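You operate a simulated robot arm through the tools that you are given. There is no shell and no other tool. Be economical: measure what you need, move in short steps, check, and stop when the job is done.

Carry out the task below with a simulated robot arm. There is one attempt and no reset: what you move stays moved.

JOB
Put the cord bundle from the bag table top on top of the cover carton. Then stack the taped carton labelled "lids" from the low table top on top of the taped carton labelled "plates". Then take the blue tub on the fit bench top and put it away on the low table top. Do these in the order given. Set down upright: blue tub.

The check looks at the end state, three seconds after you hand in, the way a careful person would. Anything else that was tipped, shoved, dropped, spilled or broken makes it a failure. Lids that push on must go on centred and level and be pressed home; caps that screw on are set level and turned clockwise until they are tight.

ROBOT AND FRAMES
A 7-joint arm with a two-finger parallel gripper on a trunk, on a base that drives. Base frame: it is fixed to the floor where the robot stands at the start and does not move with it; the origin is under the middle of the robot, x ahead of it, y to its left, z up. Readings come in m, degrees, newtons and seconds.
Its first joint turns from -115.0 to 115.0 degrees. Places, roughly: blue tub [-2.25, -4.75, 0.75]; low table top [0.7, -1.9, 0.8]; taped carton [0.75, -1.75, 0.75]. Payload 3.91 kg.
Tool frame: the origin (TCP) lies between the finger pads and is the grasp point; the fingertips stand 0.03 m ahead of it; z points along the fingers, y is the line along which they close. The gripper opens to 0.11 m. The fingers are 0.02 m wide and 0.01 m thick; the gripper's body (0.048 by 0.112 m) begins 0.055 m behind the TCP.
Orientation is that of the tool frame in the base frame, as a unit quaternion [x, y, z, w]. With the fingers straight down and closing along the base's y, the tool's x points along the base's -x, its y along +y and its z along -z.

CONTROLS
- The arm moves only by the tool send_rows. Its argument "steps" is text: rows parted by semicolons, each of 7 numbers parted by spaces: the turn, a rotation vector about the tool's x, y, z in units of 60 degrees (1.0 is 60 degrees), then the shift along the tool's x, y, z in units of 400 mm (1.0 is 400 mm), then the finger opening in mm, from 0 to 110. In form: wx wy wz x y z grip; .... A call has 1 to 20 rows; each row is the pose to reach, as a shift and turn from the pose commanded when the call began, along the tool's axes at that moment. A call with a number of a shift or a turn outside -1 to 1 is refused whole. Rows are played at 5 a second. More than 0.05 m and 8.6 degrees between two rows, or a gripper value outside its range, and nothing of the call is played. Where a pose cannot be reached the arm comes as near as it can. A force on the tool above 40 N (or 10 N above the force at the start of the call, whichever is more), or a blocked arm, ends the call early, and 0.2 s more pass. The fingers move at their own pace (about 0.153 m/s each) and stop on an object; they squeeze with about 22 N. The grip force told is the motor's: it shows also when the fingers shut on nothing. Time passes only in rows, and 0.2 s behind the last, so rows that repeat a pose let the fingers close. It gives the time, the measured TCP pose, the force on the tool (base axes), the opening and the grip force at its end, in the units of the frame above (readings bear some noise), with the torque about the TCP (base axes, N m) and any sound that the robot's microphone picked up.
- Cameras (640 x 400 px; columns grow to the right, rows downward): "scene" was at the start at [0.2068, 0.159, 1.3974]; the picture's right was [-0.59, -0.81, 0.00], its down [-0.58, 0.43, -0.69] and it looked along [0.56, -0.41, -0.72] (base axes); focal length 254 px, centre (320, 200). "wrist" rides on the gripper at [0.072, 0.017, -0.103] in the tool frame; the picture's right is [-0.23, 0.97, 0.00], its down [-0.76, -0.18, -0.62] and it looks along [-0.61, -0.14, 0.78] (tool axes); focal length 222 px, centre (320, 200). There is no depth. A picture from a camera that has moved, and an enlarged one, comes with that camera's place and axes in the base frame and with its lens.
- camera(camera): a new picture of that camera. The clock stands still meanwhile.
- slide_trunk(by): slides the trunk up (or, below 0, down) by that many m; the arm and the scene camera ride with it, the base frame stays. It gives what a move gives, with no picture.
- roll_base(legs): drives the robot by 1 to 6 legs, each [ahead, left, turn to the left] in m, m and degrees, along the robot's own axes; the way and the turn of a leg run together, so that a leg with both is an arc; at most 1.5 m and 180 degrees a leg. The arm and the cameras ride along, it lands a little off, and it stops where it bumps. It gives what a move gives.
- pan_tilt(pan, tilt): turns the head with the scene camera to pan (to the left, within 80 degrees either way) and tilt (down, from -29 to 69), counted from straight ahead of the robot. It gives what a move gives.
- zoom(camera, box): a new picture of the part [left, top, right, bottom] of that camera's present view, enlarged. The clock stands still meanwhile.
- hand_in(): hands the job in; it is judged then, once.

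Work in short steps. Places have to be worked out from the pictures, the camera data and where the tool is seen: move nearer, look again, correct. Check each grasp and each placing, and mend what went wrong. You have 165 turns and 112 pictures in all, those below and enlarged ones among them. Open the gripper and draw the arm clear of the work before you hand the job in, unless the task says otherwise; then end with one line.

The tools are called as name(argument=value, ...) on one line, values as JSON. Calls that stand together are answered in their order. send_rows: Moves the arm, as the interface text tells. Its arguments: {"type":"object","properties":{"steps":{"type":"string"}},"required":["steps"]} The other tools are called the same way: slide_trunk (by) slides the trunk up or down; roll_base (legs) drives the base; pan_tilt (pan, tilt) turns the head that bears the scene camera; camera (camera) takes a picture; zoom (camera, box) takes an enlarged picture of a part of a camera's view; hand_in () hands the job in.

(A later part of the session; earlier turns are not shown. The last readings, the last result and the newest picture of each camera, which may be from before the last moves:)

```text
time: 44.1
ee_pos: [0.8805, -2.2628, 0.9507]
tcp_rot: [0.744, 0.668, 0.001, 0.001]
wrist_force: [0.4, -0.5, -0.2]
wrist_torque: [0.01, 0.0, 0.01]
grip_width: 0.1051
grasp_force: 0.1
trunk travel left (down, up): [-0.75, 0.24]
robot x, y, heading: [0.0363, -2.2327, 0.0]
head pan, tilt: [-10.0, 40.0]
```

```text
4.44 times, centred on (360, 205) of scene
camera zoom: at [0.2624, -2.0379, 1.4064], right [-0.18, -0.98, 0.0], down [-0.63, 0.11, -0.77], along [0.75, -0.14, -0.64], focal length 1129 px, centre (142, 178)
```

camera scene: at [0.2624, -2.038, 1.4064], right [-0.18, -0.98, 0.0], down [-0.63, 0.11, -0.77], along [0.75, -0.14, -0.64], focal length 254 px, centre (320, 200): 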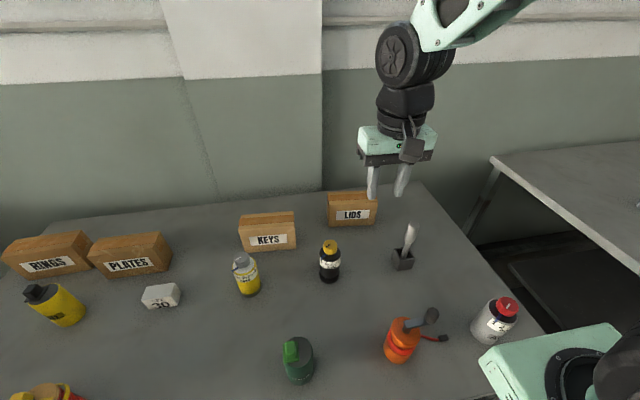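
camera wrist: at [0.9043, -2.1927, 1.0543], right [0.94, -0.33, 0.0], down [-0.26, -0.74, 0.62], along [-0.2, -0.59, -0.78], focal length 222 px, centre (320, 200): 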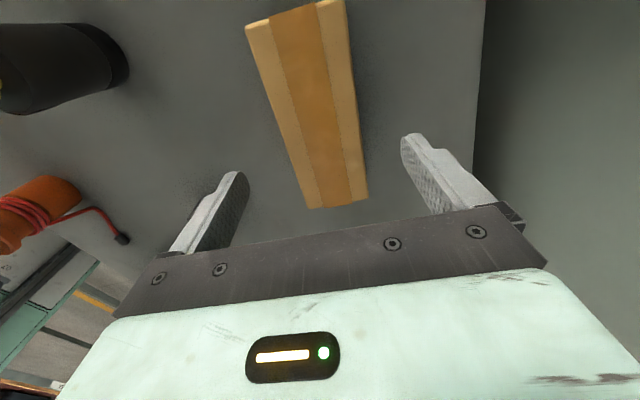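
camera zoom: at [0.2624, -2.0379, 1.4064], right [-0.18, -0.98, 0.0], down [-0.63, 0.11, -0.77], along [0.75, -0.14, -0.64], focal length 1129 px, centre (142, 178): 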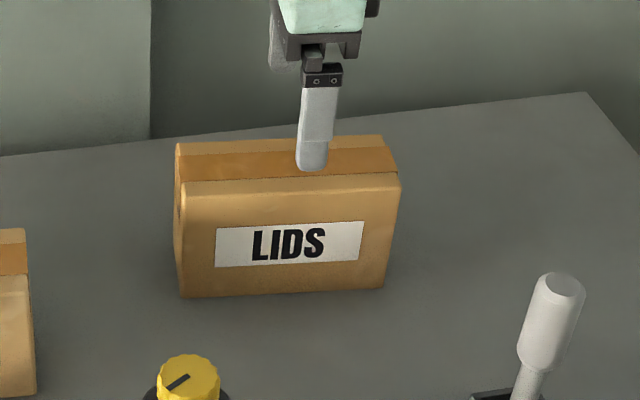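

Carton is centred between the fingers. Descend to TCP z≈0.845 and close.

send_rows(steps="0 0 0 0 0 0.07 105; 0 0 0 0 0 0.14 105; 0 0 0 0 0 0.2 105; 0 0 0 0 0 0.24 105; 0 0 0 0 0 0.265 105; 0 0 0 0 0 0.265 40; 0 0 0 0 0 0.265 30; 0 0 0 0 0 0.265 30; 0 0 0 0 0 0.265 30")

camera(camera="wrist")

zoom(camera="scene", box=[300, 160, 420, 250])

```text
time: 46.1
ee_pos: [0.8808, -2.2617, 0.8459]
tcp_rot: [0.745, 0.668, 0.002, 0.001]
wrist_force: [1.7, -0.9, -0.2]
wrist_torque: [0.4, -0.06, -0.15]
grip_width: 0.066
grasp_force: 22.2
trunk travel left (down, up): [-0.75, 0.24]
robot x, y, heading: [0.0319, -2.2284, -0.1]
head pan, tilt: [-10.0, 40.0]
```

```text
72 pictures are left
camera wrist: at [0.9048, -2.1924, 0.9497], right [0.94, -0.33, 0.0], down [-0.26, -0.74, 0.62], along [-0.2, -0.59, -0.78], focal length 222 px, centre (320, 200)
```

wrist: 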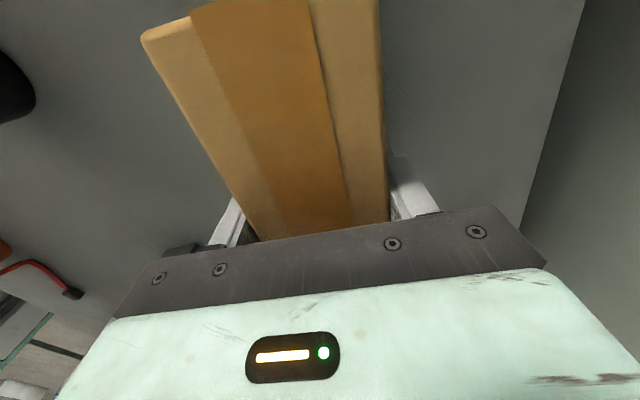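

```text
4.44 times, centred on (360, 205) of scene
camera zoom: at [0.2626, -2.038, 1.4064], right [-0.18, -0.98, 0.0], down [-0.63, 0.11, -0.77], along [0.75, -0.14, -0.64], focal length 1129 px, centre (142, 178)
```

zoom: 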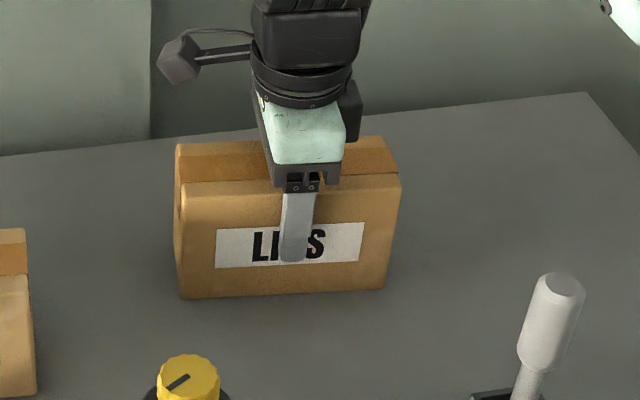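

Gripped at 66 mm width. Lifting 20 cm straight up.

send_rows(steps="0 0 0 0 0 -0.02 30; 0 0 0 0 0 -0.05 30; 0 0 0 0 0 -0.1 30; 0 0 0 0 0 -0.17 30; 0 0 0 0 0 -0.25 30; 0 0 0 0 0 -0.34 30; 0 0 0 0 0 -0.43 30; 0 0 0 0 0 -0.5 30; 0 0 0 0 0 -0.5 30")

camera(camera="scene")

```text
time: 48.1
ee_pos: [0.8791, -2.2624, 1.0453]
tcp_rot: [0.745, 0.667, 0.0, 0.0]
wrist_force: [-0.1, 0.5, -4.0]
wrist_torque: [0.0, 0.02, 0.01]
grip_width: 0.0657
grasp_force: 22.3
trunk travel left (down, up): [-0.75, 0.24]
robot x, y, heading: [0.038, -2.2262, -0.5]
head pan, tilt: [-10.0, 40.0]
```

```text
70 pictures are left
camera scene: at [0.2627, -2.0379, 1.4064], right [-0.18, -0.98, 0.0], down [-0.63, 0.11, -0.77], along [0.75, -0.14, -0.64], focal length 254 px, centre (320, 200)
```

scene: 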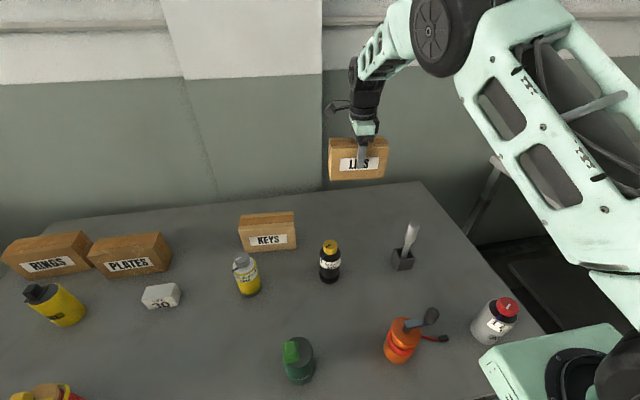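

Carton held firmly, level. Driving left 0.63 m to face PLATES.

roll_base(legs=[[0, 0.63, 0]])

pan_tilt(pan=-15, tilt=40)

camera(camera="scene")

camera(camera="wrist")

```text
time: 51.7
ee_pos: [0.8807, -1.6237, 1.045]
tcp_rot: [0.743, 0.669, 0.001, 0.0]
wrist_force: [1.0, -0.1, -4.2]
wrist_torque: [0.02, 0.01, -0.02]
grip_width: 0.0661
grasp_force: 21.8
trunk travel left (down, up): [-0.75, 0.24]
robot x, y, heading: [0.0322, -1.5912, -0.1]
head pan, tilt: [-10.0, 40.0]
```

```text
time: 52.3
ee_pos: [0.88, -1.6225, 1.0444]
tcp_rot: [0.743, 0.669, 0.0, 0.001]
wrist_force: [0.0, 0.7, -5.0]
wrist_torque: [-0.01, -0.01, 0.0]
grip_width: 0.0659
grasp_force: 21.7
trunk travel left (down, up): [-0.75, 0.24]
robot x, y, heading: [0.039, -1.5923, 0.1]
head pan, tilt: [-15.0, 40.0]
```

```text
69 pictures are left
camera scene: at [0.2615, -1.4079, 1.4064], right [-0.26, -0.97, 0.0], down [-0.62, 0.17, -0.77], along [0.74, -0.2, -0.64], focal length 254 px, centre (320, 200)
```

scene: 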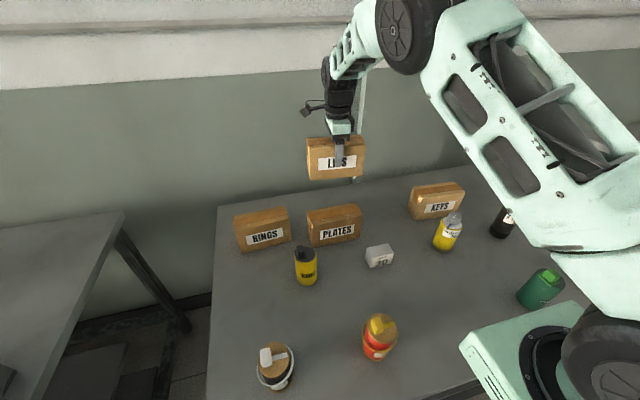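

```text
68 pictures are left
camera wrist: at [0.9046, -1.5527, 1.1485], right [0.94, -0.33, 0.0], down [-0.26, -0.74, 0.62], along [-0.2, -0.59, -0.78], focal length 222 px, centre (320, 200)
```

wrist: 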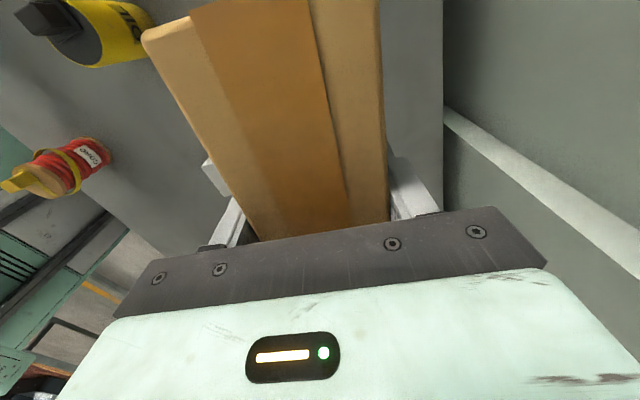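

Zooming on PLATES to measure it precisely.

zoom(camera="scene", box=[270, 120, 410, 260])

```text
2.86 times, centred on (340, 190) of scene
camera zoom: at [0.2615, -1.4079, 1.4064], right [-0.26, -0.97, 0.0], down [-0.62, 0.17, -0.77], along [0.74, -0.2, -0.64], focal length 726 px, centre (263, 229)
```

zoom: 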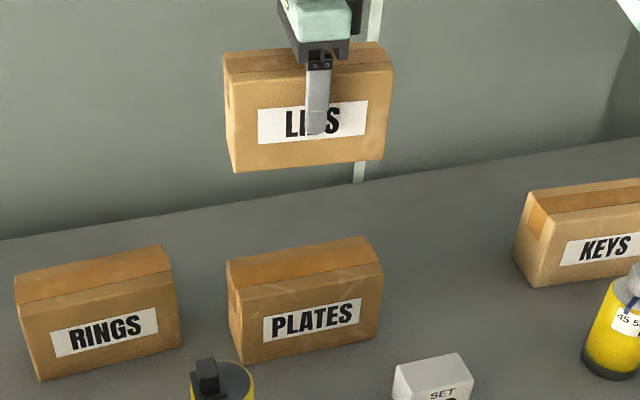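

PLATES centre ≈(0.804,-1.599), yaw≈-0.5°, top ≈0.88. I shift over it with a 5.5° counter-turn and lower to TCP z≈0.975.

send_rows(steps="0 0 -0.03 0.012 -0.06 0 30; 0 0 -0.06 0.025 -0.13 0 30; 0 0 -0.092 0.0385 -0.195 0 30; 0 0 -0.092 0.0385 -0.195 0.06 30; 0 0 -0.092 0.0385 -0.195 0.12 30; 0 0 -0.092 0.0385 -0.195 0.175 30; 0 0 -0.092 0.0385 -0.195 0.175 30")

zoom(camera="scene", box=[270, 140, 390, 260])

camera(camera="wrist")

```text
time: 53.9
ee_pos: [0.805, -1.5998, 0.9737]
tcp_rot: [0.71, 0.704, 0.001, 0.001]
wrist_force: [-0.4, -0.1, -4.9]
wrist_torque: [-0.05, 0.0, -0.01]
grip_width: 0.0659
grasp_force: 21.8
trunk travel left (down, up): [-0.75, 0.24]
robot x, y, heading: [0.0337, -1.5953, 0.1]
head pan, tilt: [-15.0, 40.0]
```

```text
3.33 times, centred on (330, 200) of scene
camera zoom: at [0.2615, -1.4079, 1.4064], right [-0.26, -0.97, 0.0], down [-0.62, 0.17, -0.77], along [0.74, -0.2, -0.64], focal length 847 px, centre (287, 200)
```

zoom: 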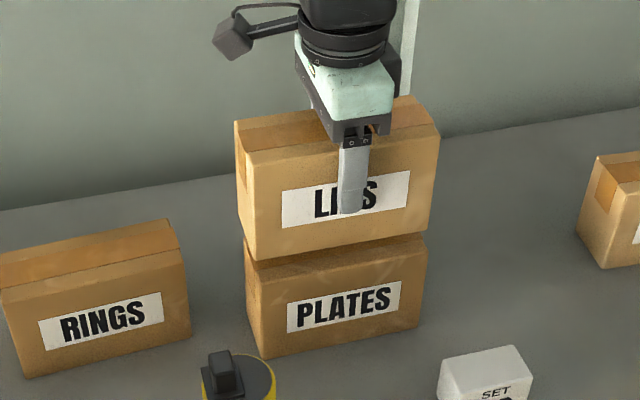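

```text
65 pictures are left
camera wrist: at [0.8218, -1.5275, 1.0778], right [0.97, -0.24, 0.0], down [-0.19, -0.76, 0.62], along [-0.14, -0.61, -0.78], focal length 222 px, centre (320, 200)
```

wrist: 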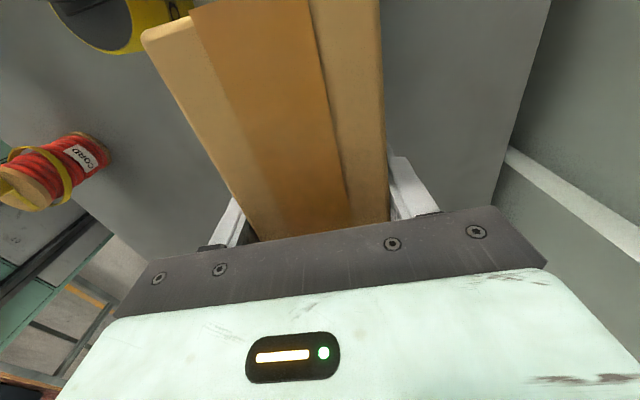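

Well aligned above PLATES with about 2 cm gap. Lowering until contact.

send_rows(steps="0 0 0 0 0 0.02 30; 0 0 0 0 0 0.035 30; 0 0 0 0 0 0.045 30; 0 0 0 0 0 0.052 30; 0 0 0 0 0 0.058 30; 0 0 0 0 0 0.058 30")

zoom(camera="scene", box=[270, 140, 390, 260])

```text
time: 55.3
ee_pos: [0.8051, -1.5973, 0.9525]
tcp_rot: [0.71, 0.704, 0.0, 0.001]
wrist_force: [-0.1, 0.5, -5.5]
wrist_torque: [0.03, 0.0, -0.05]
grip_width: 0.0658
grasp_force: 22.1
trunk travel left (down, up): [-0.75, 0.24]
robot x, y, heading: [0.035, -1.5932, 0.2]
head pan, tilt: [-15.0, 40.0]
```

```text
3.33 times, centred on (330, 200) of scene
camera zoom: at [0.2615, -1.4079, 1.4064], right [-0.26, -0.97, 0.0], down [-0.62, 0.17, -0.77], along [0.74, -0.2, -0.64], focal length 847 px, centre (287, 200)
```

zoom: 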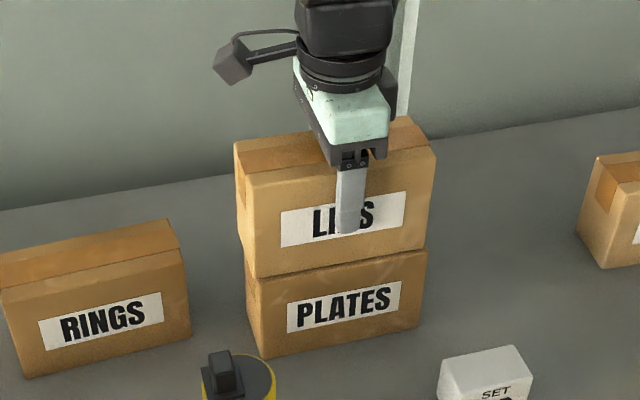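

Almost touching; continuing in 1.5 mm steps.

send_rows(steps="0 0 0 0 0 0.004 30; 0 0 0 0 0 0.008 30; 0 0 0 0 0 0.012 30; 0 0 0 0 0 0.012 30")

```text
time: 56.3
ee_pos: [0.8047, -1.5987, 0.9493]
tcp_rot: [0.71, 0.704, 0.001, 0.001]
wrist_force: [-1.4, 0.9, 22.1]
wrist_torque: [0.06, 0.98, 0.05]
grip_width: 0.0659
grasp_force: 22.1
trunk travel left (down, up): [-0.75, 0.24]
robot x, y, heading: [0.0403, -1.593, -0.2]
head pan, tilt: [-15.0, 40.0]
```

Contact (≈27 N). Ease off, open, and rise straight up.

send_rows(steps="0 0 0 0 0 -0.003 30; 0 0 0 0 0 -0.003 68; 0 0 0 0 0 -0.003 85; 0 0 0 0 0 -0.003 100; 0 0 0 0 0 -0.003 100; 0 0 0 0 0 -0.05 100; 0 0 0 0 0 -0.12 100; 0 0 0 0 0 -0.22 100; 0 0 0 0 0 -0.34 100; 0 0 0 0 0 -0.4 100")

zoom(camera="scene", box=[270, 140, 390, 260])

camera(camera="wrist")

```text
time: 58.5
ee_pos: [0.8032, -1.5986, 1.108]
tcp_rot: [0.71, 0.704, 0.0, 0.001]
wrist_force: [0.1, -0.9, -0.9]
wrist_torque: [0.02, 0.04, 0.0]
grip_width: 0.1002
grasp_force: 0.0
trunk travel left (down, up): [-0.75, 0.24]
robot x, y, heading: [0.0355, -1.5914, 0.0]
head pan, tilt: [-15.0, 40.0]
```

```text
3.33 times, centred on (330, 200) of scene
camera zoom: at [0.2615, -1.4079, 1.4064], right [-0.26, -0.97, 0.0], down [-0.62, 0.17, -0.77], along [0.74, -0.2, -0.64], focal length 847 px, centre (287, 200)
```

zoom: 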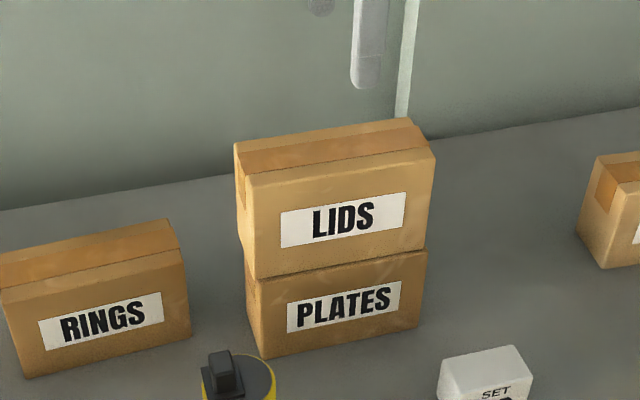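

```text
62 pictures are left
camera wrist: at [0.8207, -1.5266, 1.2116], right [0.97, -0.24, 0.0], down [-0.19, -0.76, 0.62], along [-0.15, -0.61, -0.78], focal length 222 px, centre (320, 200)
```

wrist: 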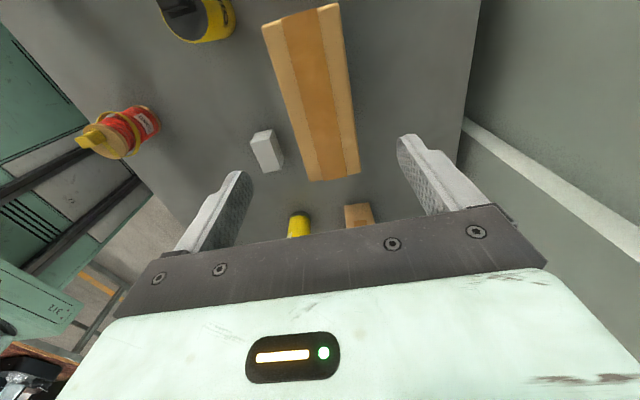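

LIDS sits squarely on PLATES. Now I retract the arm and turn the gripper back.

send_rows(steps="0 0 0 0 -0.1 -0.05 100; 0 0 -0.14 0 -0.2 -0.08 100; 0 0 -0.28 0 -0.3 -0.1 100; 0 0 -0.42 0 -0.4 -0.1 100; 0 0 -0.56 0 -0.5 -0.1 100; 0 0 -0.7 0 -0.6 -0.1 100; 0 0 -0.84 0 -0.68 -0.1 100; 0 0 -0.98 0 -0.7 -0.1 100; 0 0 -0.98 0 -0.7 -0.1 100")

send_rows(steps="0 0 -0.14 0 0 0 100; 0 0 -0.28 0 0 0 100; 0 0 -0.42 0 0 0 100; 0 0 -0.52 0 0 0 100")

roll_base(legs=[[-0.35, 0, 0], [0, 0, -90]])

pan_tilt(pan=-30, tilt=20)

camera(camera="scene")

```text
time: 60.5
ee_pos: [0.5243, -1.5969, 1.1474]
tcp_rot: [0.272, 0.962, 0.0, 0.001]
wrist_force: [0.7, 0.4, -0.3]
wrist_torque: [-0.01, 0.02, 0.0]
grip_width: 0.1001
grasp_force: 0.0
trunk travel left (down, up): [-0.75, 0.24]
robot x, y, heading: [0.0369, -1.5936, -0.2]
head pan, tilt: [-15.0, 40.0]
```

```text
time: 61.5
ee_pos: [0.5234, -1.5966, 1.1466]
tcp_rot: [0.004, 1.0, 0.0, 0.001]
wrist_force: [-0.6, -0.3, 0.0]
wrist_torque: [0.01, 0.04, 0.04]
grip_width: 0.1001
grasp_force: 0.0
trunk travel left (down, up): [-0.75, 0.24]
robot x, y, heading: [0.0372, -1.593, -0.2]
head pan, tilt: [-15.0, 40.0]
```

```text
time: 67.6
ee_pos: [-0.3172, -2.079, 1.1467]
tcp_rot: [0.705, 0.709, -0.001, 0.001]
wrist_force: [-0.5, 0.6, -0.1]
wrist_torque: [0.0, 0.04, 0.01]
grip_width: 0.0999
grasp_force: 0.0
trunk travel left (down, up): [-0.75, 0.24]
robot x, y, heading: [-0.3203, -1.5925, -89.3]
head pan, tilt: [-15.0, 40.0]
```

```text
time: 68.4
ee_pos: [-0.3173, -2.0789, 1.146]
tcp_rot: [0.705, 0.709, -0.001, 0.0]
wrist_force: [0.3, 0.5, -0.8]
wrist_torque: [0.03, -0.02, 0.05]
grip_width: 0.1
grasp_force: 0.0
trunk travel left (down, up): [-0.75, 0.24]
robot x, y, heading: [-0.3188, -1.5924, -89.2]
head pan, tilt: [-30.0, 20.0]
```

```text
61 pictures are left
camera scene: at [-0.158, -1.8108, 1.4378], right [-0.87, 0.49, 0.0], down [0.17, 0.3, -0.94], along [-0.46, -0.82, -0.34], focal length 254 px, centre (320, 200)
```

scene: 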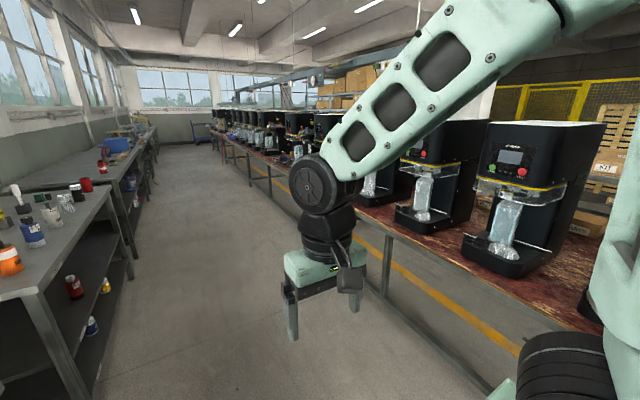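

A machine bench runs along x≈-1.15 on the right. I drive down the aisle toward y≈-4 and look right for the tub.

roll_base(legs=[[1.4, 0, -0.7], [0.9, 0, 0]])

pan_tilt(pan=-60, tilt=15)

camera(camera="scene")

pan_tilt(pan=-10, tilt=15)

camera(camera="scene")

```text
time: 79.8
ee_pos: [-0.2542, -4.3788, 1.1477]
tcp_rot: [0.696, 0.718, 0.0, 0.0]
wrist_force: [-0.9, -0.3, -0.1]
wrist_torque: [0.01, -0.01, -0.05]
grip_width: 0.1004
grasp_force: 0.0
trunk travel left (down, up): [-0.75, 0.24]
robot x, y, heading: [-0.2699, -3.8892, -87.7]
head pan, tilt: [-30.0, 20.0]
```

```text
time: 80.7
ee_pos: [-0.2548, -4.3779, 1.1466]
tcp_rot: [0.695, 0.719, 0.0, 0.001]
wrist_force: [0.3, -0.8, 0.1]
wrist_torque: [-0.03, -0.01, 0.0]
grip_width: 0.0999
grasp_force: 0.1
trunk travel left (down, up): [-0.75, 0.24]
robot x, y, heading: [-0.2709, -3.8944, -87.6]
head pan, tilt: [-60.0, 15.0]
```

```text
60 pictures are left
camera scene: at [-0.138, -4.0743, 1.446], right [-0.54, 0.84, 0.0], down [0.22, 0.14, -0.97], along [-0.82, -0.52, -0.26], focal length 254 px, centre (320, 200)
```

scene: 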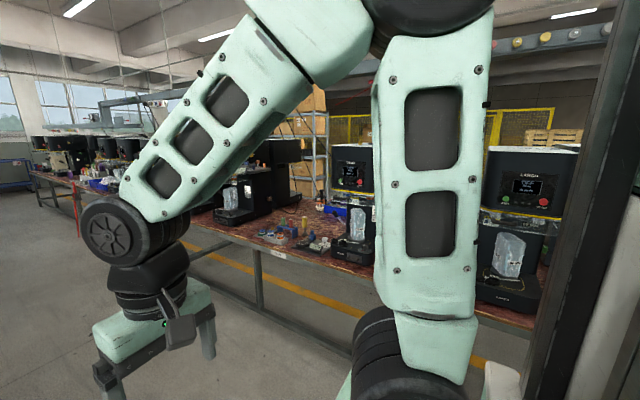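

```text
time: 81.9
ee_pos: [-0.2543, -4.3784, 1.1467]
tcp_rot: [0.695, 0.719, 0.0, 0.001]
wrist_force: [0.1, 1.1, -1.0]
wrist_torque: [-0.01, 0.02, 0.0]
grip_width: 0.1
grasp_force: 0.1
trunk travel left (down, up): [-0.75, 0.24]
robot x, y, heading: [-0.2716, -3.892, -87.7]
head pan, tilt: [-10.0, 15.0]
```

```text
59 pictures are left
camera scene: at [-0.0717, -4.1169, 1.446], right [-0.99, 0.13, 0.0], down [0.03, 0.26, -0.97], along [-0.13, -0.96, -0.26], focal length 254 px, centre (320, 200)
```

scene: 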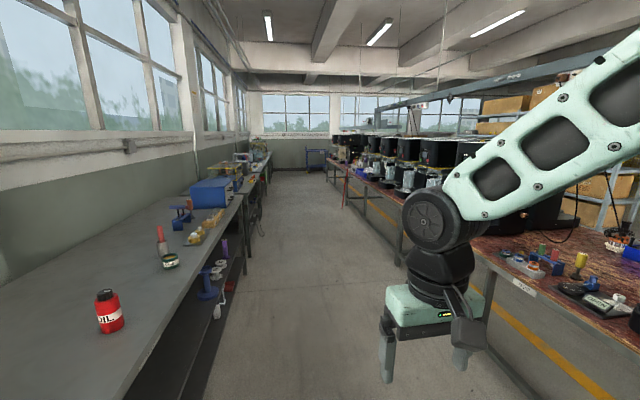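

The bench section near y≈-4.7 holds small items, with something blue further back. I drive alongside and turn to face it.

roll_base(legs=[[0.8, 0, 0], [0, 0, -92.3]])

pan_tilt(pan=0, tilt=25)

camera(camera="scene")

```text
time: 90.0
ee_pos: [-0.729, -4.6596, 1.1459]
tcp_rot: [1.0, -0.017, -0.001, 0.0]
wrist_force: [0.3, 0.0, -0.2]
wrist_torque: [-0.01, -0.04, 0.02]
grip_width: 0.0999
grasp_force: 0.0
trunk travel left (down, up): [-0.75, 0.24]
robot x, y, heading: [-0.2449, -4.6706, 178.6]
head pan, tilt: [-10.0, 15.0]
```

```text
time: 90.8
ee_pos: [-0.7288, -4.6593, 1.1464]
tcp_rot: [1.0, -0.017, -0.001, 0.0]
wrist_force: [0.8, -0.5, 0.0]
wrist_torque: [0.02, 0.03, -0.01]
grip_width: 0.1
grasp_force: 0.0
trunk travel left (down, up): [-0.75, 0.24]
robot x, y, heading: [-0.2386, -4.6709, 178.6]
head pan, tilt: [0.0, 25.0]
```

```text
58 pictures are left
camera scene: at [-0.4819, -4.8734, 1.4298], right [0.03, 1.0, 0.0], down [0.42, -0.01, -0.91], along [-0.91, 0.02, -0.42], focal length 254 px, centre (320, 200)
```

scene: 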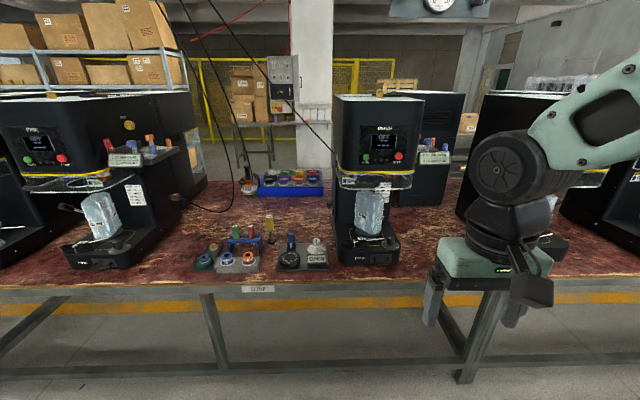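

Zooming on the blue object and on the label at the bench's edge.

zoom(camera="scene", box=[180, 120, 460, 300])

```text
2.22 times, centred on (320, 210) of scene
camera zoom: at [-0.4819, -4.8734, 1.4298], right [0.03, 1.0, 0.0], down [0.42, -0.01, -0.91], along [-0.91, 0.02, -0.42], focal length 565 px, centre (320, 178)
```

zoom: 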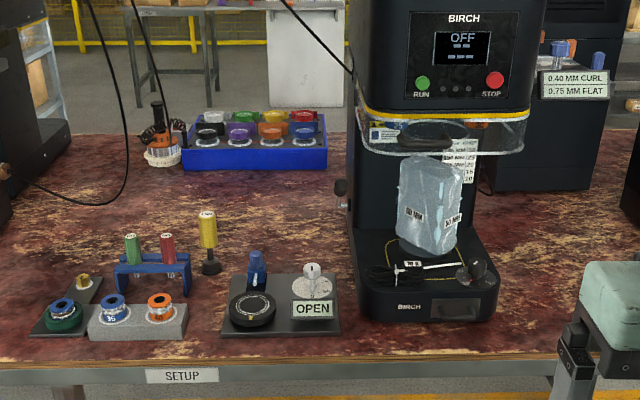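

This side is labelled SETUP and the crate holds spools, not the tub. The tub may be hidden behind the machine; I raise the trunk and shift sideways for a view over the back.

slide_trunk(by=0.24)

pan_tilt(pan=40, tilt=20)

camera(camera="scene")

pan_tilt(pan=-45, tilt=20)

camera(camera="scene")

```text
time: 93.3
ee_pos: [-0.7294, -4.66, 1.3866]
tcp_rot: [1.0, -0.016, -0.001, 0.0]
wrist_force: [-0.6, -0.4, -0.9]
wrist_torque: [-0.03, 0.01, 0.02]
grip_width: 0.1
grasp_force: 0.1
trunk travel left (down, up): [-0.99, 0.0]
robot x, y, heading: [-0.2416, -4.6736, 178.4]
head pan, tilt: [0.0, 25.0]
```

```text
time: 94.3
ee_pos: [-0.7292, -4.6594, 1.3871]
tcp_rot: [1.0, -0.016, -0.001, 0.0]
wrist_force: [0.3, -0.2, 0.0]
wrist_torque: [0.02, 0.03, -0.05]
grip_width: 0.1002
grasp_force: 0.1
trunk travel left (down, up): [-0.99, 0.0]
robot x, y, heading: [-0.2421, -4.6738, 178.7]
head pan, tilt: [40.0, 20.0]
```

```text
56 pictures are left
camera scene: at [-0.4626, -4.9337, 1.6778], right [-0.62, 0.78, 0.0], down [0.27, 0.21, -0.94], along [-0.73, -0.59, -0.34], focal length 254 px, centre (320, 200)
```

scene: 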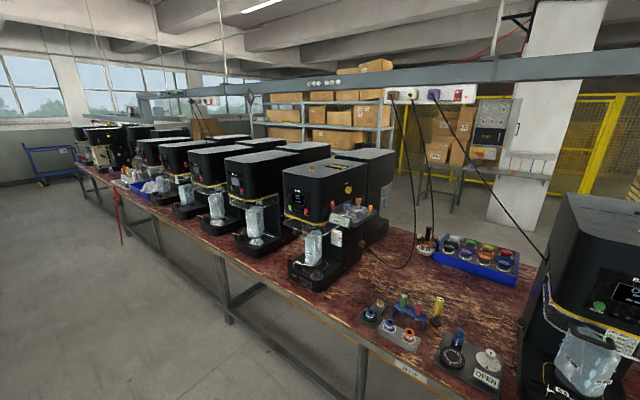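

```text
time: 95.9
ee_pos: [-0.7293, -4.6599, 1.3867]
tcp_rot: [1.0, -0.016, -0.001, 0.0]
wrist_force: [-0.1, -0.4, 0.4]
wrist_torque: [0.02, 0.01, 0.02]
grip_width: 0.1003
grasp_force: 0.0
trunk travel left (down, up): [-0.99, 0.0]
robot x, y, heading: [-0.2439, -4.676, 178.5]
head pan, tilt: [-45.0, 20.0]
```

```text
55 pictures are left
camera scene: at [-0.4541, -4.8083, 1.6778], right [0.72, 0.69, 0.0], down [0.24, -0.25, -0.94], along [-0.65, 0.68, -0.34], focal length 254 px, centre (320, 200)
```

scene: 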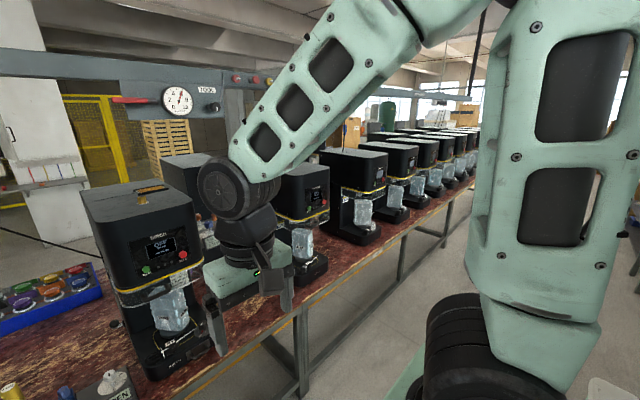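

I shift right along the bench to see what is behind the BIRCH machine from the other side.

roll_base(legs=[[0, -0.8, 1.5]])

pan_tilt(pan=15, tilt=25)

camera(camera="scene")

```text
time: 100.2
ee_pos: [-0.7143, -3.8612, 1.3868]
tcp_rot: [1.0, -0.012, -0.001, 0.001]
wrist_force: [-0.8, -0.1, -0.4]
wrist_torque: [-0.03, -0.01, -0.02]
grip_width: 0.0999
grasp_force: 0.1
trunk travel left (down, up): [-0.99, 0.0]
robot x, y, heading: [-0.2274, -3.8743, 179.1]
head pan, tilt: [-45.0, 20.0]
```

```text
time: 101.5
ee_pos: [-0.714, -3.8607, 1.3857]
tcp_rot: [1.0, -0.013, -0.002, 0.0]
wrist_force: [-0.9, -0.7, 0.4]
wrist_torque: [0.01, -0.01, 0.01]
grip_width: 0.0998
grasp_force: 0.1
trunk travel left (down, up): [-0.99, 0.0]
robot x, y, heading: [-0.2235, -3.8725, 179.4]
head pan, tilt: [15.0, 25.0]
```

```text
54 pictures are left
camera scene: at [-0.4617, -4.0962, 1.6698], right [-0.24, 0.97, 0.0], down [0.41, 0.1, -0.91], along [-0.88, -0.22, -0.42], focal length 254 px, centre (320, 200)
```

scene: 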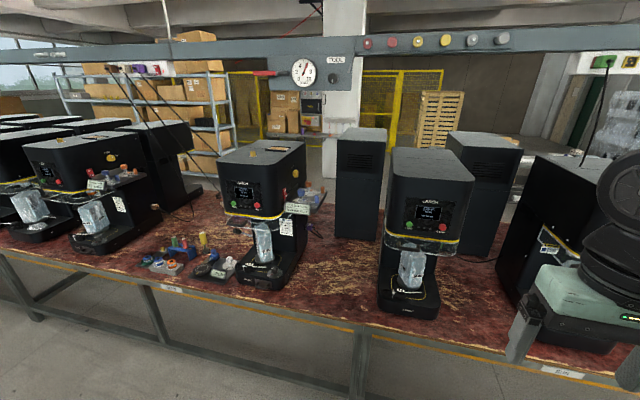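

Zooming on the gap behind BIRCH and the right label.

zoom(camera="scene", box=[240, 130, 400, 290])

zoom(camera="scene", box=[440, 130, 640, 400])

```text
2.50 times, centred on (320, 210) of scene
camera zoom: at [-0.4617, -4.0962, 1.6698], right [-0.24, 0.97, 0.0], down [0.41, 0.1, -0.91], along [-0.88, -0.22, -0.42], focal length 635 px, centre (320, 175)
```

zoom: 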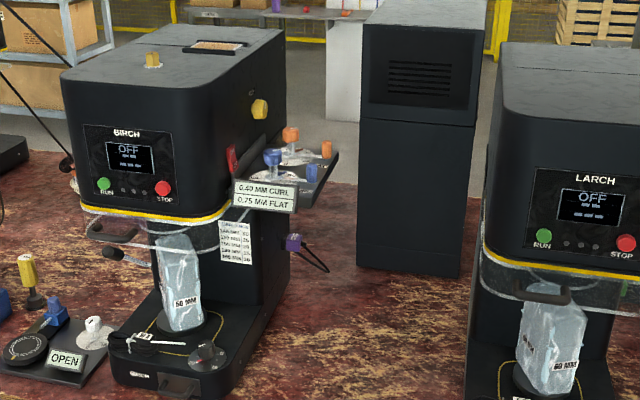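

```text
1.48 times, centred on (540, 265) of scene
camera zoom: at [-0.4617, -4.0962, 1.6698], right [-0.24, 0.97, 0.0], down [0.41, 0.1, -0.91], along [-0.88, -0.22, -0.42], focal length 376 px, centre (-6, 104)
```

zoom: 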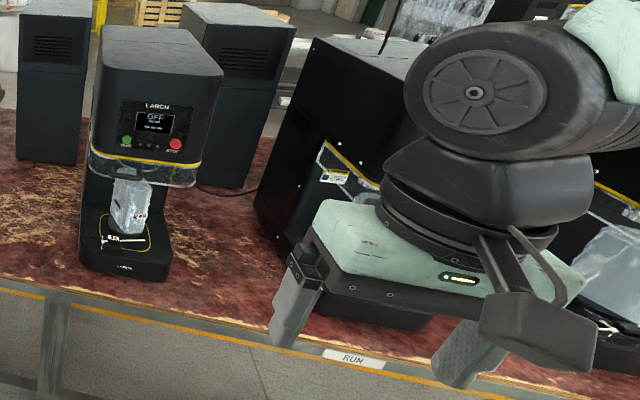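

Zones here read SETUP and RUN; the spot at (-2.25,-4.75) would be at the back of this 1.1 m deep bench, so probably reachable only from the far side. I look up the aisle (+y) to find the bench's end.

pan_tilt(pan=-70, tilt=8)

camera(camera="scene")

pan_tilt(pan=70, tilt=8)

camera(camera="scene")

```text
time: 103.1
ee_pos: [-0.7144, -3.8613, 1.387]
tcp_rot: [1.0, -0.011, -0.001, 0.001]
wrist_force: [0.0, -0.5, -0.7]
wrist_torque: [0.0, -0.01, 0.02]
grip_width: 0.0999
grasp_force: 0.0
trunk travel left (down, up): [-0.99, 0.0]
robot x, y, heading: [-0.2291, -3.8749, 179.2]
head pan, tilt: [-70.0, 8.0]
```

```text
51 pictures are left
camera scene: at [-0.4029, -3.9862, 1.6974], right [0.94, 0.33, 0.0], down [0.05, -0.13, -0.99], along [-0.33, 0.93, -0.14], focal length 254 px, centre (320, 200)
```

scene: 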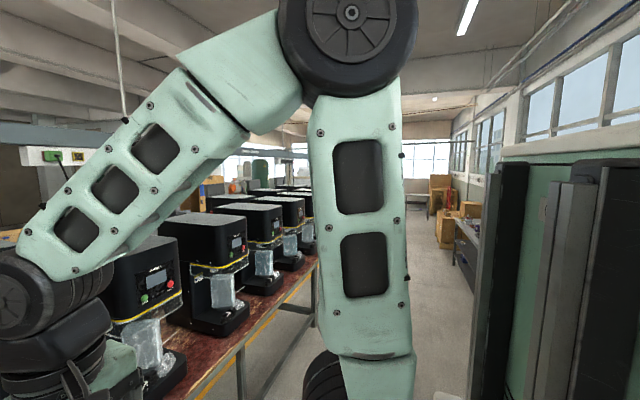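

```text
time: 105.3
ee_pos: [-0.7149, -3.8612, 1.3862]
tcp_rot: [1.0, -0.011, 0.0, 0.0]
wrist_force: [0.7, -0.4, 0.2]
wrist_torque: [-0.01, 0.02, -0.01]
grip_width: 0.1001
grasp_force: 0.0
trunk travel left (down, up): [-0.99, 0.0]
robot x, y, heading: [-0.2264, -3.8706, 179.3]
head pan, tilt: [70.0, 8.0]
```

```text
50 pictures are left
camera scene: at [-0.4052, -4.1602, 1.6974], right [-0.93, 0.36, 0.0], down [0.05, 0.13, -0.99], along [-0.35, -0.93, -0.14], focal length 254 px, centre (320, 200)
```

scene: 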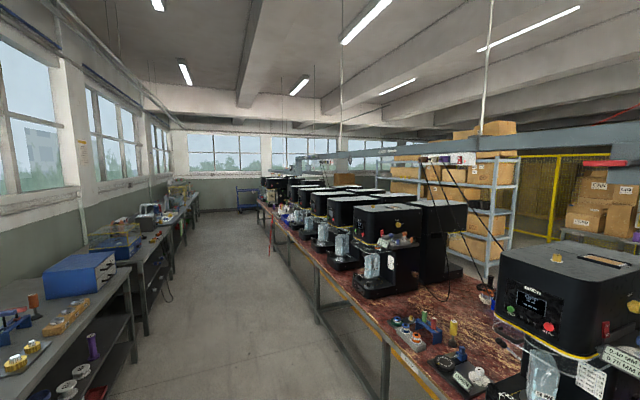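

The bench ends near y≈-9.8 with open floor beyond, and a wide aisle behind it. I'll drive around that end: turn to face -y and go in stages.

roll_base(legs=[[0, 0, 90.7], [1.5, 0, 0], [1.5, 0, 0]])

pan_tilt(pan=-15, tilt=12)

camera(camera="scene")

```text
time: 123.7
ee_pos: [-0.0701, -7.3402, 1.3871]
tcp_rot: [0.694, 0.72, 0.0, 0.0]
wrist_force: [-0.5, -0.3, 0.9]
wrist_torque: [0.0, -0.01, -0.01]
grip_width: 0.1
grasp_force: 0.1
trunk travel left (down, up): [-0.99, 0.0]
robot x, y, heading: [-0.0844, -6.8524, -87.4]
head pan, tilt: [70.0, 8.0]
```

```text
time: 125.3
ee_pos: [-0.0713, -7.3396, 1.3865]
tcp_rot: [0.694, 0.72, -0.001, 0.001]
wrist_force: [-0.7, -0.6, -0.1]
wrist_torque: [-0.01, -0.03, -0.01]
grip_width: 0.0998
grasp_force: 0.1
trunk travel left (down, up): [-0.99, 0.0]
robot x, y, heading: [-0.0828, -6.8501, -87.6]
head pan, tilt: [-15.0, 12.0]
```

```text
49 pictures are left
camera scene: at [0.1041, -7.0757, 1.6909], right [-0.98, 0.22, 0.0], down [0.04, 0.2, -0.98], along [-0.21, -0.95, -0.21], focal length 254 px, centre (320, 200)
```

scene: 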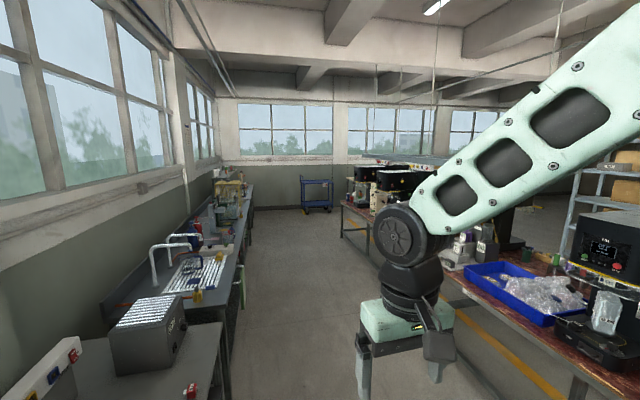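

Another part of the bench lies ahead; continuing down the aisle with a heading correction.

roll_base(legs=[[1.5, -0.1, -2.5], [0.8, 0, 0]])

pan_tilt(pan=-30, tilt=15)

camera(camera="scene")

```text
refused: leg 1 is longer than a leg can be; nothing moved
```

```text
time: 126.0
ee_pos: [-0.0711, -7.3403, 1.3856]
tcp_rot: [0.695, 0.719, 0.0, 0.0]
wrist_force: [0.6, 0.5, -0.2]
wrist_torque: [0.04, -0.01, -0.01]
grip_width: 0.1002
grasp_force: 0.0
trunk travel left (down, up): [-0.99, 0.0]
robot x, y, heading: [-0.0835, -6.854, -87.4]
head pan, tilt: [-30.0, 15.0]
```

```text
48 pictures are left
camera scene: at [0.0811, -7.0675, 1.686], right [-0.89, 0.46, 0.0], down [0.12, 0.23, -0.97], along [-0.45, -0.86, -0.26], focal length 254 px, centre (320, 200)
```

scene: 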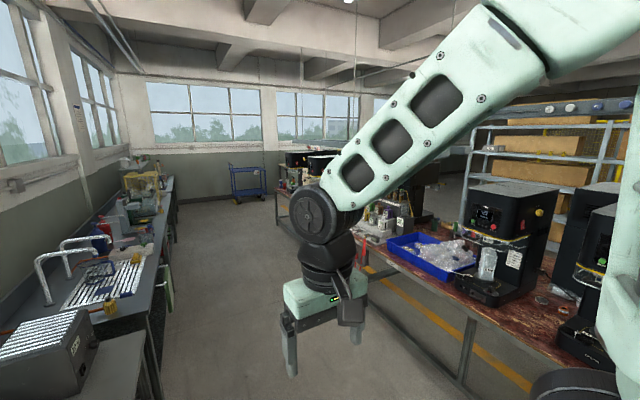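

Leg too long; I resend with shorter legs.

roll_base(legs=[[1.4, -0.15, -2.5], [1.0, 0, 0]])

camera(camera="scene")

```text
time: 138.0
ee_pos: [-0.2805, -9.7841, 1.3863]
tcp_rot: [0.725, 0.689, -0.001, 0.002]
wrist_force: [1.1, -0.8, -0.1]
wrist_torque: [0.04, 0.0, -0.01]
grip_width: 0.1001
grasp_force: 0.0
trunk travel left (down, up): [-0.99, 0.0]
robot x, y, heading: [-0.2544, -9.2974, -92.4]
head pan, tilt: [-30.0, 15.0]
```

```text
47 pictures are left
camera scene: at [-0.107, -9.5258, 1.686], right [-0.85, 0.53, 0.0], down [0.14, 0.22, -0.97], along [-0.52, -0.82, -0.26], focal length 254 px, centre (320, 200)
```

scene: 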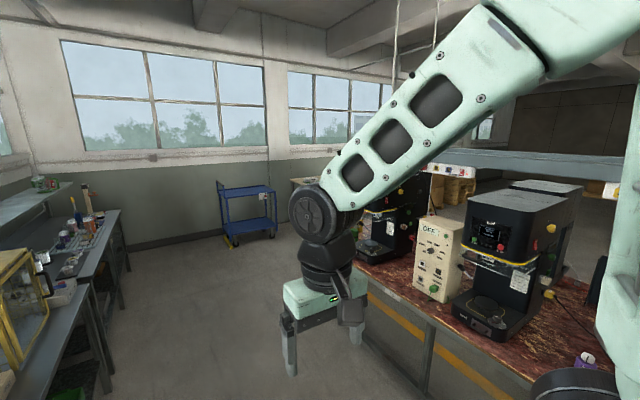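

The far wall is beyond y≈-13.5. Going on 1.7 m, then looking right around the bench end.

roll_base(legs=[[0.9, 0.05, 2.4], [0.9, 0, 0]])

pan_tilt(pan=-55, tilt=18)

camera(camera="scene")

```text
time: 147.0
ee_pos: [-0.1999, -11.5629, 1.3863]
tcp_rot: [0.703, 0.711, -0.002, 0.003]
wrist_force: [-0.6, 0.4, 1.0]
wrist_torque: [-0.01, 0.02, -0.02]
grip_width: 0.0998
grasp_force: 0.0
trunk travel left (down, up): [-0.99, 0.0]
robot x, y, heading: [-0.2077, -11.0728, -88.7]
head pan, tilt: [-30.0, 15.0]
```

```text
time: 147.9
ee_pos: [-0.2013, -11.5623, 1.3857]
tcp_rot: [0.703, 0.711, -0.002, 0.002]
wrist_force: [0.3, -0.4, 0.1]
wrist_torque: [0.02, 0.02, 0.0]
grip_width: 0.1001
grasp_force: 0.0
trunk travel left (down, up): [-0.99, 0.0]
robot x, y, heading: [-0.2052, -11.0765, -88.8]
head pan, tilt: [-55.0, 18.0]
```

```text
46 pictures are left
camera scene: at [-0.0738, -11.2669, 1.6811], right [-0.59, 0.81, 0.0], down [0.25, 0.18, -0.95], along [-0.77, -0.56, -0.31], focal length 254 px, centre (320, 200)
```

scene: 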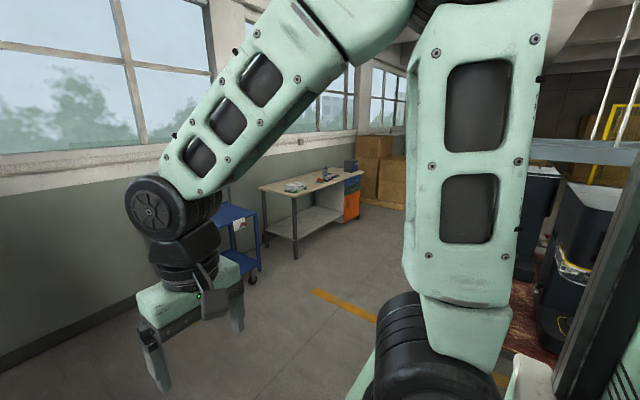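

Space beyond the end is clear to y≈-13. I go to y≈-12 and turn to face -x.

roll_base(legs=[[0.9, 0, 0], [0, 0, -91]])

pan_tilt(pan=-40, tilt=20)

camera(camera="scene")

```text
time: 156.4
ee_pos: [-0.6755, -11.9444, 1.3857]
tcp_rot: [1.0, -0.012, -0.002, -0.001]
wrist_force: [0.0, 0.5, 1.0]
wrist_torque: [0.0, -0.01, -0.02]
grip_width: 0.1001
grasp_force: 0.0
trunk travel left (down, up): [-0.99, 0.0]
robot x, y, heading: [-0.1884, -11.9608, 179.2]
head pan, tilt: [-55.0, 18.0]
```

```text
time: 157.2
ee_pos: [-0.6745, -11.946, 1.3865]
tcp_rot: [1.0, -0.012, -0.001, -0.001]
wrist_force: [0.9, -0.2, 0.4]
wrist_torque: [-0.01, 0.0, 0.02]
grip_width: 0.1002
grasp_force: 0.1
trunk travel left (down, up): [-0.99, 0.0]
robot x, y, heading: [-0.1885, -11.9601, 179.2]
head pan, tilt: [-40.0, 20.0]
```

```text
45 pictures are left
camera scene: at [-0.4038, -12.0978, 1.6779], right [0.66, 0.76, 0.0], down [0.26, -0.22, -0.94], along [-0.71, 0.62, -0.34], focal length 254 px, centre (320, 200)
```

scene: 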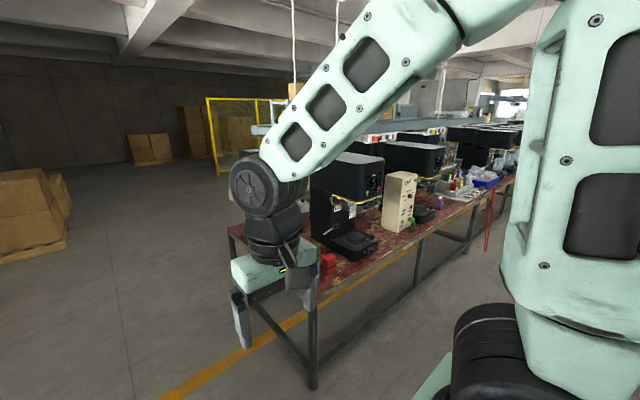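

Bench end is at y≈-11.45, back edge x≈-2.2. I drive 3 m to x≈-3.2, turn to +y and look.

roll_base(legs=[[1.5, 0.05, 0], [1.45, 0, 0], [0, 0, -89]])

pan_tilt(pan=-15, tilt=15)

camera(camera="scene")

```text
refused: leg 1 is longer than a leg can be; nothing moved
```

```text
time: 158.1
ee_pos: [-0.6753, -11.945, 1.3869]
tcp_rot: [1.0, -0.012, -0.002, 0.0]
wrist_force: [-0.6, 0.2, -0.3]
wrist_torque: [0.03, -0.02, 0.0]
grip_width: 0.0998
grasp_force: 0.0
trunk travel left (down, up): [-0.99, 0.0]
robot x, y, heading: [-0.1883, -11.9573, 179.2]
head pan, tilt: [-15.0, 15.0]
```

```text
44 pictures are left
camera scene: at [-0.4233, -12.1332, 1.686], right [0.28, 0.96, 0.0], down [0.25, -0.07, -0.97], along [-0.93, 0.27, -0.26], focal length 254 px, centre (320, 200)
```

scene: 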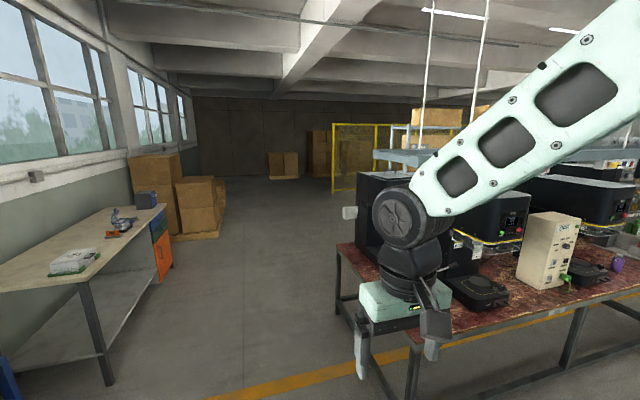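

Way ahead is clear. Resending with legs within limits.

roll_base(legs=[[1.45, 0, 0], [1.5, 0, 0], [0, 0, -89]])

pan_tilt(pan=-15, tilt=15)

camera(camera="scene")

```text
time: 176.2
ee_pos: [-3.1597, -11.402, 1.3858]
tcp_rot: [0.71, -0.705, -0.001, -0.001]
wrist_force: [0.6, -1.0, 0.0]
wrist_torque: [-0.01, 0.02, 0.0]
grip_width: 0.1001
grasp_force: 0.0
trunk travel left (down, up): [-0.99, 0.0]
robot x, y, heading: [-3.1599, -11.89, 90.5]
head pan, tilt: [-15.0, 15.0]
```

```text
time: 176.8
ee_pos: [-3.1601, -11.4015, 1.3861]
tcp_rot: [0.709, -0.705, -0.001, -0.002]
wrist_force: [-0.6, -0.2, -0.4]
wrist_torque: [0.01, 0.03, 0.01]
grip_width: 0.1
grasp_force: 0.1
trunk travel left (down, up): [-0.99, 0.0]
robot x, y, heading: [-3.1589, -11.8881, 90.6]
head pan, tilt: [-15.0, 15.0]
```

```text
43 pictures are left
camera scene: at [-3.3414, -11.658, 1.686], right [0.97, -0.25, 0.0], down [-0.06, -0.25, -0.97], along [0.24, 0.94, -0.26], focal length 254 px, centre (320, 200)
```

scene: 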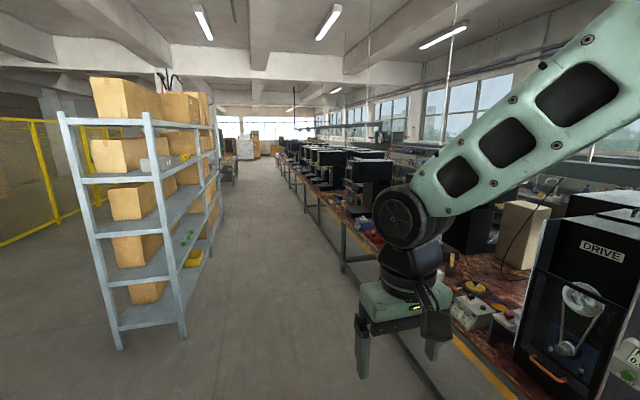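

The far aisle (x≈-2.2 to -4) is clear. Driving up it 4.4 m, then look.

roll_base(legs=[[1.5, 0, -0.5], [1.5, 0, 0], [1.4, 0, 0]])

pan_tilt(pan=-30, tilt=22)

camera(camera="scene")

```text
time: 197.9
ee_pos: [-2.9678, -6.9993, 1.386]
tcp_rot: [-0.683, 0.73, 0.001, 0.001]
wrist_force: [0.1, 1.2, -0.3]
wrist_torque: [0.02, 0.0, -0.01]
grip_width: 0.0998
grasp_force: 0.1
trunk travel left (down, up): [-0.99, 0.0]
robot x, y, heading: [-2.9948, -7.4855, 86.7]
head pan, tilt: [-15.0, 15.0]
```

```text
time: 198.7
ee_pos: [-2.9692, -7.0001, 1.3849]
tcp_rot: [-0.684, 0.73, 0.001, 0.001]
wrist_force: [1.3, -0.2, -0.3]
wrist_torque: [0.0, -0.01, -0.04]
grip_width: 0.1001
grasp_force: 0.0
trunk travel left (down, up): [-0.99, 0.0]
robot x, y, heading: [-2.9955, -7.4864, 86.8]
head pan, tilt: [-30.0, 22.0]
```

```text
42 pictures are left
camera scene: at [-3.1455, -7.2528, 1.6746], right [0.84, -0.55, 0.0], down [-0.2, -0.31, -0.93], along [0.51, 0.78, -0.37], focal length 254 px, centre (320, 200)
```

scene: 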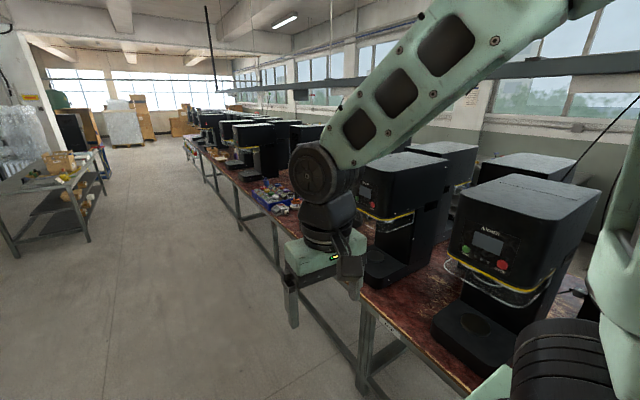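

The spool crate is visible ahead. I drive 2 m more (correcting heading) and look at the bench around y≈-4.75.

roll_base(legs=[[1.2, 0.1, 3], [1.0, 0, 0]])

pan_tilt(pan=-35, tilt=28)

camera(camera="scene")

```text
time: 209.5
ee_pos: [-3.095, -4.8085, 1.3868]
tcp_rot: [0.712, -0.702, -0.001, -0.001]
wrist_force: [0.2, 0.0, -0.1]
wrist_torque: [0.0, 0.0, -0.01]
grip_width: 0.0999
grasp_force: 0.1
trunk travel left (down, up): [-0.99, 0.0]
robot x, y, heading: [-3.0859, -5.288, 91.2]
head pan, tilt: [-30.0, 22.0]
```

```text
time: 210.2
ee_pos: [-3.0944, -4.8069, 1.3876]
tcp_rot: [0.712, -0.702, -0.001, -0.001]
wrist_force: [-0.5, 0.5, 0.2]
wrist_torque: [-0.03, -0.02, 0.0]
grip_width: 0.1001
grasp_force: 0.0
trunk travel left (down, up): [-0.99, 0.0]
robot x, y, heading: [-3.0864, -5.2955, 91.5]
head pan, tilt: [-35.0, 28.0]
```

```text
41 pictures are left
camera scene: at [-3.2452, -5.0797, 1.665], right [0.83, -0.55, 0.0], down [-0.26, -0.39, -0.88], along [0.49, 0.74, -0.47], focal length 254 px, centre (320, 200)
```

scene: 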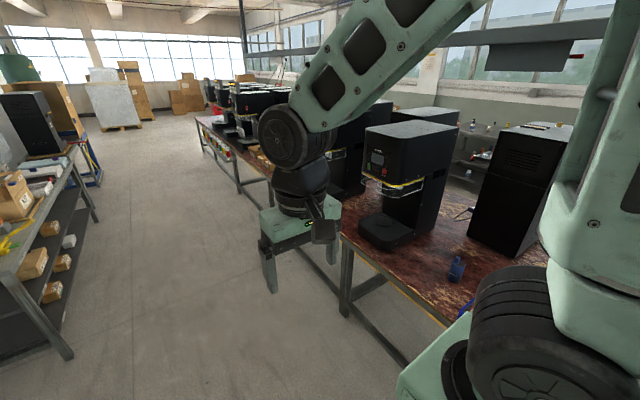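

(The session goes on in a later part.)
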